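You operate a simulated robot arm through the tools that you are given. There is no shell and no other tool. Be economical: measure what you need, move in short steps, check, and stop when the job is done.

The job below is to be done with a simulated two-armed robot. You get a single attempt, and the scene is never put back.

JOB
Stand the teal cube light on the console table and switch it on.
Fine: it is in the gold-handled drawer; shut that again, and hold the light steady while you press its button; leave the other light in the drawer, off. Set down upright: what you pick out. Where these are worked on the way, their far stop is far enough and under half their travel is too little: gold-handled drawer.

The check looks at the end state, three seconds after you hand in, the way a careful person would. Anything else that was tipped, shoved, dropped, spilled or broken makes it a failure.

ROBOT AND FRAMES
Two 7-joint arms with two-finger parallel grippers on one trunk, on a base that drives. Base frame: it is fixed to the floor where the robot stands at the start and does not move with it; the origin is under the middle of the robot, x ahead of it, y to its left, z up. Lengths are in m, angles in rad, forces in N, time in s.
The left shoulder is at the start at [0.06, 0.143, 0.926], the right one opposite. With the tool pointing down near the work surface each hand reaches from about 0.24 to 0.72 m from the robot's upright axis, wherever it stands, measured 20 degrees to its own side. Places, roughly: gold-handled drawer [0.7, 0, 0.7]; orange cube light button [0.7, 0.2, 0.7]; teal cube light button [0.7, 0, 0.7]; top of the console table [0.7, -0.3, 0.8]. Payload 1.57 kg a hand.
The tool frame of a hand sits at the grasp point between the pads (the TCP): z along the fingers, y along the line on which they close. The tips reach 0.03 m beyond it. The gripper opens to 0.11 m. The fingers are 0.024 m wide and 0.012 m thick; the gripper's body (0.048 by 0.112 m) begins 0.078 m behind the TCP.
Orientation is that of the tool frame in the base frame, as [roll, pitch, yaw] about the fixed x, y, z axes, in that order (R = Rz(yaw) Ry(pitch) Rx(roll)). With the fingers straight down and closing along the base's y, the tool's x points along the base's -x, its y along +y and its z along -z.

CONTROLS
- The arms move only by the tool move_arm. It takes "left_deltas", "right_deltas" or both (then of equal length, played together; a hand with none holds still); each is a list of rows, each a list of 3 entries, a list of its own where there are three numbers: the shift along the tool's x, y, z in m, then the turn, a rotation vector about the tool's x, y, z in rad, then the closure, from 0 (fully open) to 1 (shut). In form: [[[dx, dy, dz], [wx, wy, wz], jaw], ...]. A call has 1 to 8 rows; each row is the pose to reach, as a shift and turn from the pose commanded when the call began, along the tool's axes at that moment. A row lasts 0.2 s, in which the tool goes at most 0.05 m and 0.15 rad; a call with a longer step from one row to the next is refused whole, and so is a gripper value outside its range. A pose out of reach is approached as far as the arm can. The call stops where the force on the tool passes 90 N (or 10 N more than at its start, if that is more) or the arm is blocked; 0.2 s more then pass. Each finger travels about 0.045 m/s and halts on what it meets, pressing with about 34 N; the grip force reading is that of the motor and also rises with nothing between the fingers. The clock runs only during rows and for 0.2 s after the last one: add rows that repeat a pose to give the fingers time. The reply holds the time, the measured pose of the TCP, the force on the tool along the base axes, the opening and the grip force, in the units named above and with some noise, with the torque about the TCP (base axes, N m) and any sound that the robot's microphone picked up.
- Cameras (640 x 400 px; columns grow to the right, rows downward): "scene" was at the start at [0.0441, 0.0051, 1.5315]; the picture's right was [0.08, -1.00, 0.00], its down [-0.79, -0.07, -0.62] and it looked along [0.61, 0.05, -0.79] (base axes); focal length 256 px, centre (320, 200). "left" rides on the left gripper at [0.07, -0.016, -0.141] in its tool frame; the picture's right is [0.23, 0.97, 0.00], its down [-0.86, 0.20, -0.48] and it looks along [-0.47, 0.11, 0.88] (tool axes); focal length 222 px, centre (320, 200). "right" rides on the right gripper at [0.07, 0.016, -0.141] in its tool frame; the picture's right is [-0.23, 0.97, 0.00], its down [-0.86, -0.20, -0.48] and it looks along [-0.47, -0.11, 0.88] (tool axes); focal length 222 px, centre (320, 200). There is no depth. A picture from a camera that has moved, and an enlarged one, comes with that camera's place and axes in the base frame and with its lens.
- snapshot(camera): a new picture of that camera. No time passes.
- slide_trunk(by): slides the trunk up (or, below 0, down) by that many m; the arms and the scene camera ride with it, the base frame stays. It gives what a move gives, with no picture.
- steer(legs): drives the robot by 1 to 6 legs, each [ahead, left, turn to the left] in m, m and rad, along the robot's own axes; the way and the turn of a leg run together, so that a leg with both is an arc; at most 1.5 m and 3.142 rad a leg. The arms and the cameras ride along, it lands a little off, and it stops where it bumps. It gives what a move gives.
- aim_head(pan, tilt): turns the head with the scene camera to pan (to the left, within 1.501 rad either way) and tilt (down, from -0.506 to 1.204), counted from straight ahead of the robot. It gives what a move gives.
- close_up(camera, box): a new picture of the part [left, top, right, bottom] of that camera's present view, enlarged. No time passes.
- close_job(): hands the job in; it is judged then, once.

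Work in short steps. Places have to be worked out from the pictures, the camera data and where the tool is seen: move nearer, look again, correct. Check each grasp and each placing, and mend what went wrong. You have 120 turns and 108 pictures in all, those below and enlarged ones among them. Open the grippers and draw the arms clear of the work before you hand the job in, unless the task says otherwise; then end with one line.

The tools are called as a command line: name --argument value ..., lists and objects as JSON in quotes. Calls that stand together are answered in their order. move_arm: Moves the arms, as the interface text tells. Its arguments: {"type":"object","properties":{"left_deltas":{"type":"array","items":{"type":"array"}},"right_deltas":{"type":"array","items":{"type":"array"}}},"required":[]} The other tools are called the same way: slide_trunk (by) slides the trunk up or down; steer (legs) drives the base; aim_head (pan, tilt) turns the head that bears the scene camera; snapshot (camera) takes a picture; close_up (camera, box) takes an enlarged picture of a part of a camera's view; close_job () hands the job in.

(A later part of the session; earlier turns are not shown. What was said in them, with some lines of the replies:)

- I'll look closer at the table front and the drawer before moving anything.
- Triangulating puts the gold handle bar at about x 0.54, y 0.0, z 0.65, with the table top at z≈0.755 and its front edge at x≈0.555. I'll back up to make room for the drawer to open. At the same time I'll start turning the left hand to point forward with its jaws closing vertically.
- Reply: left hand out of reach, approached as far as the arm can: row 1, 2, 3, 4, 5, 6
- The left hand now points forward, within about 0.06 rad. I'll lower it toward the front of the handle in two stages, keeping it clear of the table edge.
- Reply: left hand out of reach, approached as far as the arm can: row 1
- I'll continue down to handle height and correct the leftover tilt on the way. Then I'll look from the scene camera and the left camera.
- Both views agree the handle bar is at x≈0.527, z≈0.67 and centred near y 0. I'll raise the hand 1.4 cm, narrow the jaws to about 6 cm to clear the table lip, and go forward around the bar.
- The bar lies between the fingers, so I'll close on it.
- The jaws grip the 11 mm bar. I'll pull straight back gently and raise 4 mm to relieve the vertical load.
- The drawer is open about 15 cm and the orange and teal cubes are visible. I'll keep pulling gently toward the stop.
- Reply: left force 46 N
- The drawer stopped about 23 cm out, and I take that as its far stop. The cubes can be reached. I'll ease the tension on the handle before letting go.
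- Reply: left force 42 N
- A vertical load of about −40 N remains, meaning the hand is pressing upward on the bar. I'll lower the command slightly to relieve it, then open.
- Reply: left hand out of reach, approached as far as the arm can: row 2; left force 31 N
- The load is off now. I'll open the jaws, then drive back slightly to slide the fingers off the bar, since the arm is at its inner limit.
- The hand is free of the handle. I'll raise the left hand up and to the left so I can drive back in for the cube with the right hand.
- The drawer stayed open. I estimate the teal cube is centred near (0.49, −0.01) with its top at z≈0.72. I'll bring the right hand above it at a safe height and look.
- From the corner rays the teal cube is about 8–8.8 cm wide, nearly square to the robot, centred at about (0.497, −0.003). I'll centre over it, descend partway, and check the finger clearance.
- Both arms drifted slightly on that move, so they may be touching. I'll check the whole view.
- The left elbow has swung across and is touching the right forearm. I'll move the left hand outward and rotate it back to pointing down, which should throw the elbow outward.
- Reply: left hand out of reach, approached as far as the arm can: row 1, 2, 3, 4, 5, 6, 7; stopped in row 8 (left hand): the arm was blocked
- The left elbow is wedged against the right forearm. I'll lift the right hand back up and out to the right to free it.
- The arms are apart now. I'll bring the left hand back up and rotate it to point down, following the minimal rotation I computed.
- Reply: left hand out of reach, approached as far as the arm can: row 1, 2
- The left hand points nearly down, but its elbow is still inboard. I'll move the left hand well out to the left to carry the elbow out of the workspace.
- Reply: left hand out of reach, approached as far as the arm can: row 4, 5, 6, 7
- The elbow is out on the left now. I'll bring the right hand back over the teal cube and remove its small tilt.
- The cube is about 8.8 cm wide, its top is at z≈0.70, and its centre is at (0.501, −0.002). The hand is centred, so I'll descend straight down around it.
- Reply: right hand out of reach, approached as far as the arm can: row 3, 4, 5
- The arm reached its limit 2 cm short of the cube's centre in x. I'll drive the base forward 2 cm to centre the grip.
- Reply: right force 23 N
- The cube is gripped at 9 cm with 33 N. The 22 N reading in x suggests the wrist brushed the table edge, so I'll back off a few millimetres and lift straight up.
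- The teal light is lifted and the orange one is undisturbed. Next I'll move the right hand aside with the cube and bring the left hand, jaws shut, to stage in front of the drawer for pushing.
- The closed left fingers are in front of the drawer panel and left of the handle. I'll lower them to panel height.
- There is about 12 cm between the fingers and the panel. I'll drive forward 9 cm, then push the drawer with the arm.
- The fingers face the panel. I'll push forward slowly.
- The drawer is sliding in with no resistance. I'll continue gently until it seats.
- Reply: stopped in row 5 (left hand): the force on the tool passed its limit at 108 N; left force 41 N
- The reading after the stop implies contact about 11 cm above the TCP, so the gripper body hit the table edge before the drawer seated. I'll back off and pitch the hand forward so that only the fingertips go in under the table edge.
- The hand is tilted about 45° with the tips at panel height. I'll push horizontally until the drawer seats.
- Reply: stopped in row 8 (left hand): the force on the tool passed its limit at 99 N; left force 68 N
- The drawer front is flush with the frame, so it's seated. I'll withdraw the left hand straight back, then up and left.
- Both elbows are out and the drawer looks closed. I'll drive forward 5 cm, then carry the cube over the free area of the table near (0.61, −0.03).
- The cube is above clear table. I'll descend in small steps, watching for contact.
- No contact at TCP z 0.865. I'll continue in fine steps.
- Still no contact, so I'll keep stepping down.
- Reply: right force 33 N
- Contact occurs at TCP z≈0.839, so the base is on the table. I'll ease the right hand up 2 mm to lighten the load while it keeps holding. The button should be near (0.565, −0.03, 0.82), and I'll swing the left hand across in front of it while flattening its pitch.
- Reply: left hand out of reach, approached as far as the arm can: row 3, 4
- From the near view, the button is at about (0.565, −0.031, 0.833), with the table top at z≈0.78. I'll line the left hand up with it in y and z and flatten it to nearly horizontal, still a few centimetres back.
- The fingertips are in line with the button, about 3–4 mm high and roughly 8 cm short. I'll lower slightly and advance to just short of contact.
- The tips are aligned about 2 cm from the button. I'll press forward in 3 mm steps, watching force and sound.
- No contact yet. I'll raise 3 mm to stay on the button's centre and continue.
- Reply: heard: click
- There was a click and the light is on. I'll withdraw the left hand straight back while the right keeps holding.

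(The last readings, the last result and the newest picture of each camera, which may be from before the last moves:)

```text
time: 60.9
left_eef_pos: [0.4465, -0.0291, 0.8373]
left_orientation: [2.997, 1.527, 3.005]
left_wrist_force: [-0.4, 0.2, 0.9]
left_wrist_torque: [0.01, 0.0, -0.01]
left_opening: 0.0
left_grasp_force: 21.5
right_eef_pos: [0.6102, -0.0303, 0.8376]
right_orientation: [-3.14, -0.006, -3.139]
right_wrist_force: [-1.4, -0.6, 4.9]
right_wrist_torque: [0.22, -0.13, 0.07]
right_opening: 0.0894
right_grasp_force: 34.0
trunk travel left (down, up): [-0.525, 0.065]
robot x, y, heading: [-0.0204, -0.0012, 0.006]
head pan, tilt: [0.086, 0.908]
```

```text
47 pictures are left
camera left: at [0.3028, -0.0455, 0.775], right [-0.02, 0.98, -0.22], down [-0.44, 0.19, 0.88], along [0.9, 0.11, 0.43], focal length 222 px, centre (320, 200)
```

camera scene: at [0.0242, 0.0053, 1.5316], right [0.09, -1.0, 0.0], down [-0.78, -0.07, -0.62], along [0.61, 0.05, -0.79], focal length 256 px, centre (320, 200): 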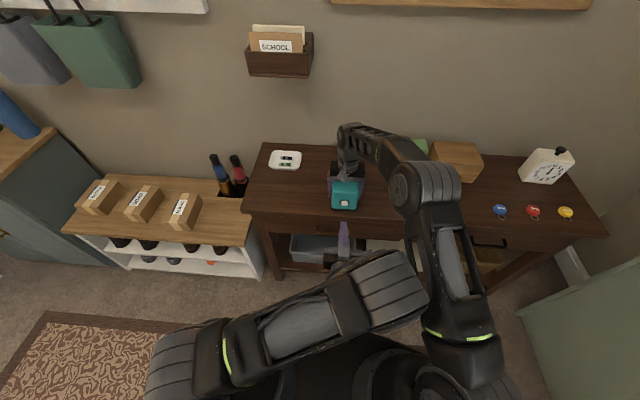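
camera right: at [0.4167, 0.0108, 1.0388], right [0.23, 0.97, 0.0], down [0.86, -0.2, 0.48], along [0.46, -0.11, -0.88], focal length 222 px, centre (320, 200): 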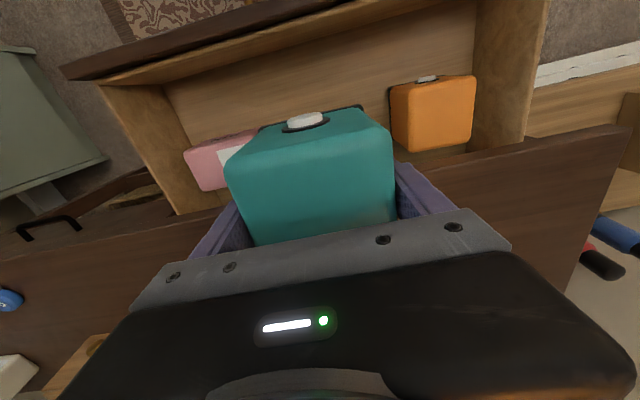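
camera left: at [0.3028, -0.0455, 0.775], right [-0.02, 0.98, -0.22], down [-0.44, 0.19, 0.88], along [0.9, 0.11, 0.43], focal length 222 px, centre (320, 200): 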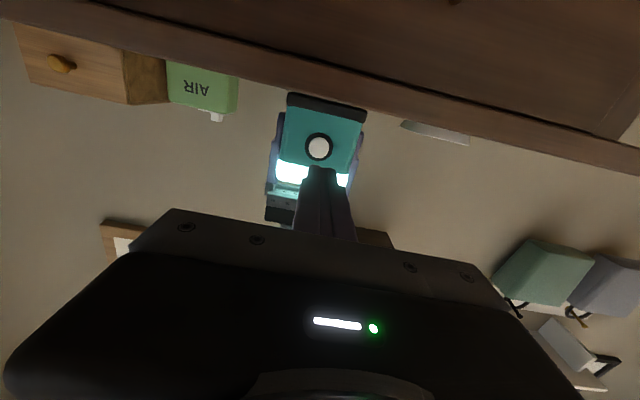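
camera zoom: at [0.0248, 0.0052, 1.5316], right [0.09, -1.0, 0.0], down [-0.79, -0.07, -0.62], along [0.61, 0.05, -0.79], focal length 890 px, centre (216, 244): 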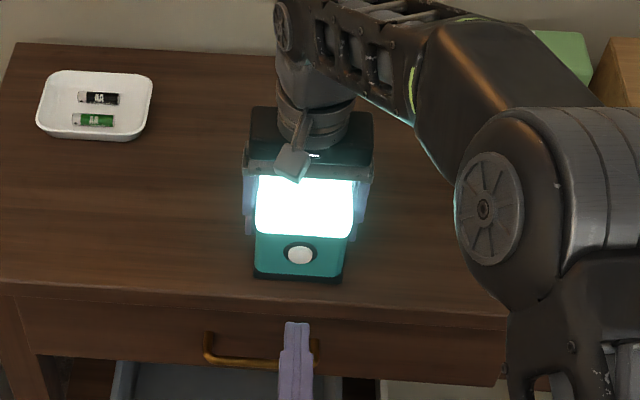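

The light stays on, upright on the table. I'll open the right gripper and lift it straight up.

move_arm --right_deltas '[[[0, 0, 0], [0, 0, 0], 0.5], [[0, 0, 0], [0, 0, 0], 0], [[0, 0, 0], [0, 0, 0], 0], [[0, 0, -0.02], [0, 0, 0], 0], [[0, 0, -0.05], [0, 0, 0], 0], [[0, 0, -0.09], [0, 0, 0], 0], [[0, 0, -0.13], [0, 0, 0], 0], [[0, 0, -0.17], [0, 0, 0], 0]]'

snapshot --camera "scene"

```text
time: 62.9
left_eef_pos: [0.4456, -0.0234, 0.8367]
left_orientation: [2.784, 1.519, 2.797]
left_wrist_force: [0.5, 0.3, 0.0]
left_wrist_torque: [0.0, 0.0, 0.0]
left_opening: 0.0002
left_grasp_force: 21.2
right_eef_pos: [0.6199, -0.0619, 0.9917]
right_orientation: [3.13, -0.001, 3.088]
right_wrist_force: [-0.3, -0.3, 0.1]
right_wrist_torque: [-0.04, -0.04, -0.01]
right_opening: 0.11
right_grasp_force: 0.1
right hand out of reach, approached as far as the arm can: row 8
trunk travel left (down, up): [-0.525, 0.065]
robot x, y, heading: [-0.0211, -0.0019, 0.003]
head pan, tilt: [0.086, 0.908]
stopped in row 8 (right hand): the arm was blocked; the commanded pose is now the measured one
```

```text
46 pictures are left
camera scene: at [0.0251, 0.0049, 1.5316], right [0.09, -1.0, 0.0], down [-0.79, -0.07, -0.62], along [0.61, 0.05, -0.79], focal length 256 px, centre (320, 200)
```

scene: 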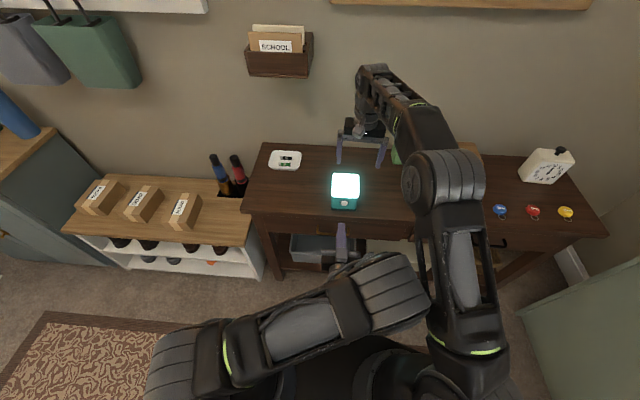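

The arms touched near the elbows, but the light is standing clear and lit. I'll move the right hand away to the right to separate them.

move_arm --right_deltas '[[[0.0, -0.03, 0], [0, 0, 0], 0], [[0.0, -0.06, 0], [0, 0, 0], 0], [[0.01, -0.09, 0], [0, 0, 0], 0], [[0.03, -0.12, 0], [0, 0, 0], 0], [[0.06, -0.15, -0.01], [0, 0, 0], 0], [[0.09, -0.18, -0.02], [0, 0, 0], 0], [[0.12, -0.2, -0.03], [0, 0, 0], 0], [[0.15, -0.22, -0.04], [0, 0, 0], 0]]'

snapshot --camera "scene"

```text
time: 64.7
left_eef_pos: [0.4472, -0.0242, 0.8366]
left_orientation: [2.778, 1.516, 2.788]
left_wrist_force: [-0.4, -1.3, 0.2]
left_wrist_torque: [0.02, 0.01, -0.03]
left_opening: 0.0002
left_grasp_force: 21.1
right_eef_pos: [0.4585, -0.2695, 1.0278]
right_orientation: [3.133, 0.0, 3.095]
right_wrist_force: [1.0, -0.5, 0.0]
right_wrist_torque: [0.0, -0.01, -0.01]
right_opening: 0.1096
right_grasp_force: 0.1
trunk travel left (down, up): [-0.525, 0.065]
robot x, y, heading: [-0.0204, 0.0013, -0.0]
head pan, tilt: [0.086, 0.908]
```

```text
45 pictures are left
camera scene: at [0.0245, 0.0048, 1.5316], right [0.09, -1.0, 0.0], down [-0.79, -0.07, -0.62], along [0.61, 0.05, -0.79], focal length 256 px, centre (320, 200)
```

scene: 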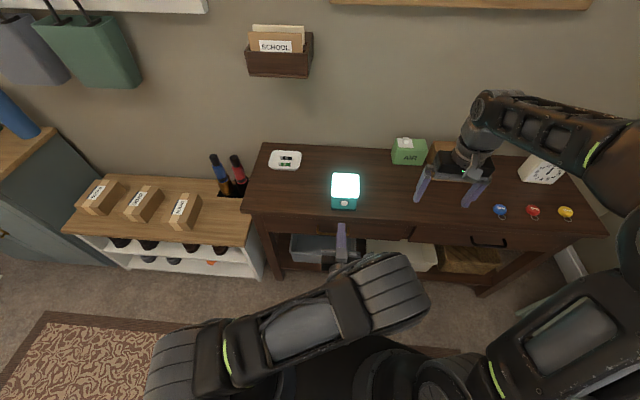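

The right arm is clear. I'll drive back so both arms leave the work, open the left gripper, and inspect the result.

steer --legs '[[-0.27, 0, 0]]'

move_arm --left_deltas '[[[0, 0.04, 0], [0, 0, 0], 0.5], [[0, 0.08, 0], [0, 0, 0], 0], [[0, 0.12, 0], [0, 0, 0], 0], [[0, 0.16, 0], [0, 0, 0], 0], [[0, 0.2, 0], [0, 0, 0], 0], [[0, 0.22, 0], [0, 0, 0], 0]]'

snapshot --camera "scene"

close_up --camera "scene" --box '[240, 90, 440, 240]'

```text
time: 66.6
left_eef_pos: [0.177, -0.0244, 0.8355]
left_orientation: [2.784, 1.519, 2.8]
left_wrist_force: [0.2, 0.5, -0.2]
left_wrist_torque: [-0.01, 0.01, 0.03]
left_opening: 0.0002
left_grasp_force: 21.2
right_eef_pos: [0.1908, -0.2689, 1.0292]
right_orientation: [3.132, 0.0, 3.099]
right_wrist_force: [-0.5, -0.7, -0.6]
right_wrist_torque: [-0.03, -0.02, 0.0]
right_opening: 0.1101
right_grasp_force: 0.0
trunk travel left (down, up): [-0.525, 0.065]
robot x, y, heading: [-0.2901, -0.002, 0.007]
head pan, tilt: [0.086, 0.908]
```

```text
time: 68.2
left_eef_pos: [0.1907, 0.187, 0.8621]
left_orientation: [-0.856, 1.547, -0.852]
left_wrist_force: [0.3, 1.2, -0.3]
left_wrist_torque: [0.0, -0.02, -0.03]
left_opening: 0.1098
left_grasp_force: 0.0
right_eef_pos: [0.1919, -0.2696, 1.0289]
right_orientation: [3.133, -0.002, 3.099]
right_wrist_force: [0.1, 0.1, -0.1]
right_wrist_torque: [0.0, 0.02, -0.01]
right_opening: 0.11
right_grasp_force: 0.1
trunk travel left (down, up): [-0.525, 0.065]
robot x, y, heading: [-0.2862, -0.0028, 0.006]
head pan, tilt: [0.086, 0.908]
stopped in row 6 (left hand): the arm was blocked; the commanded pose is now the measured one
```

```text
44 pictures are left
camera scene: at [-0.2434, 0.0041, 1.5315], right [0.09, -1.0, 0.0], down [-0.79, -0.07, -0.62], along [0.61, 0.06, -0.79], focal length 256 px, centre (320, 200)
```

scene: 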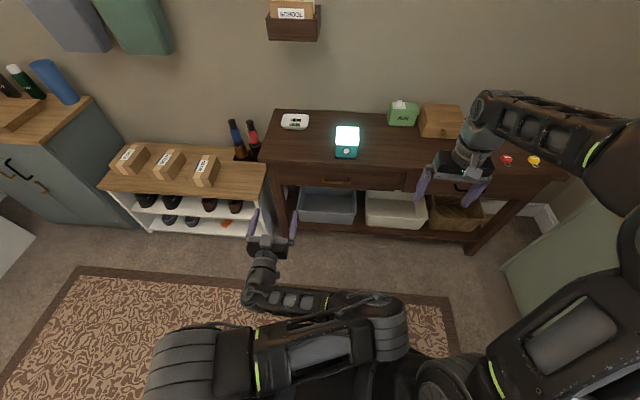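

```text
2.67 times, centred on (340, 165) of scene
camera zoom: at [-0.2434, 0.0041, 1.5315], right [0.09, -1.0, 0.0], down [-0.79, -0.07, -0.62], along [0.61, 0.06, -0.79], focal length 682 px, centre (267, 293)
```

zoom: 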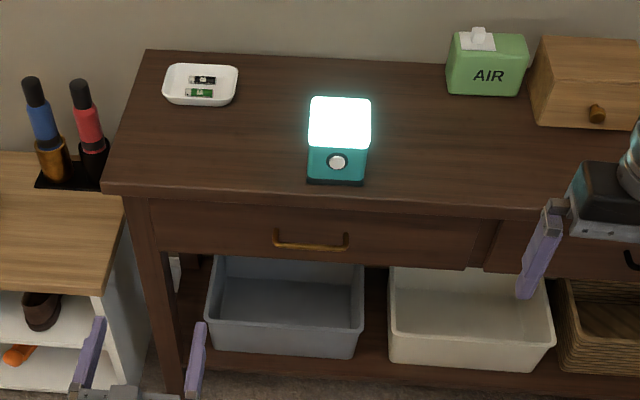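

The scene looks right. I'll zoom in to check that the gold drawer is fully shut compared with its neighbour.

close_up --camera "scene" --box '[260, 140, 420, 215]'

snapshot --camera "left"

```text
4.00 times, centred on (340, 178) of scene
camera zoom: at [-0.2434, 0.0041, 1.5315], right [0.09, -1.0, 0.0], down [-0.79, -0.07, -0.62], along [0.61, 0.06, -0.79], focal length 1024 px, centre (240, 290)
```

zoom: 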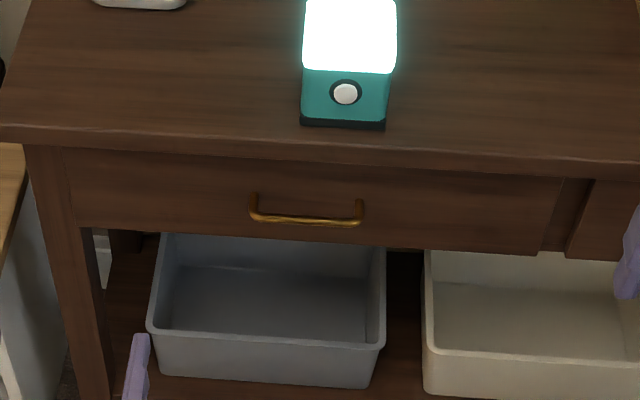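

```text
41 pictures are left
camera left: at [0.0521, 0.1688, 0.7911], right [0.0, 0.97, -0.25], down [-0.49, 0.21, 0.84], along [0.87, 0.12, 0.48], focal length 222 px, centre (320, 200)
```

left: 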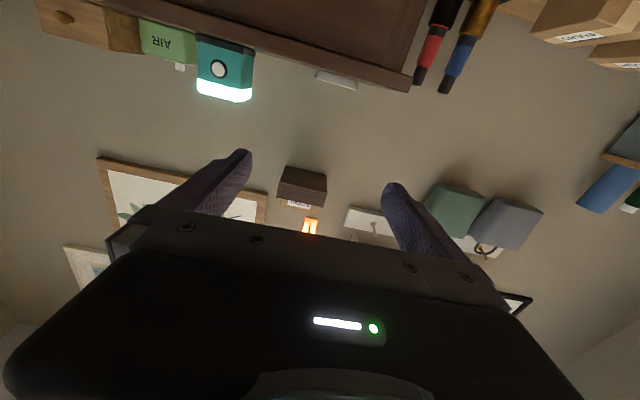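

The drawer is flush with the frame and its neighbour. The teal light stands lit on the table, nothing else appears disturbed, and both grippers are open and clear. I'll hand in.

close_job

```text
The job is handed in.
```

The teal cube light is standing upright and lit on the console table, and the gold-handled drawer is shut. The orange light is still in the drawer; I left it alone and it was off when I last saw it.
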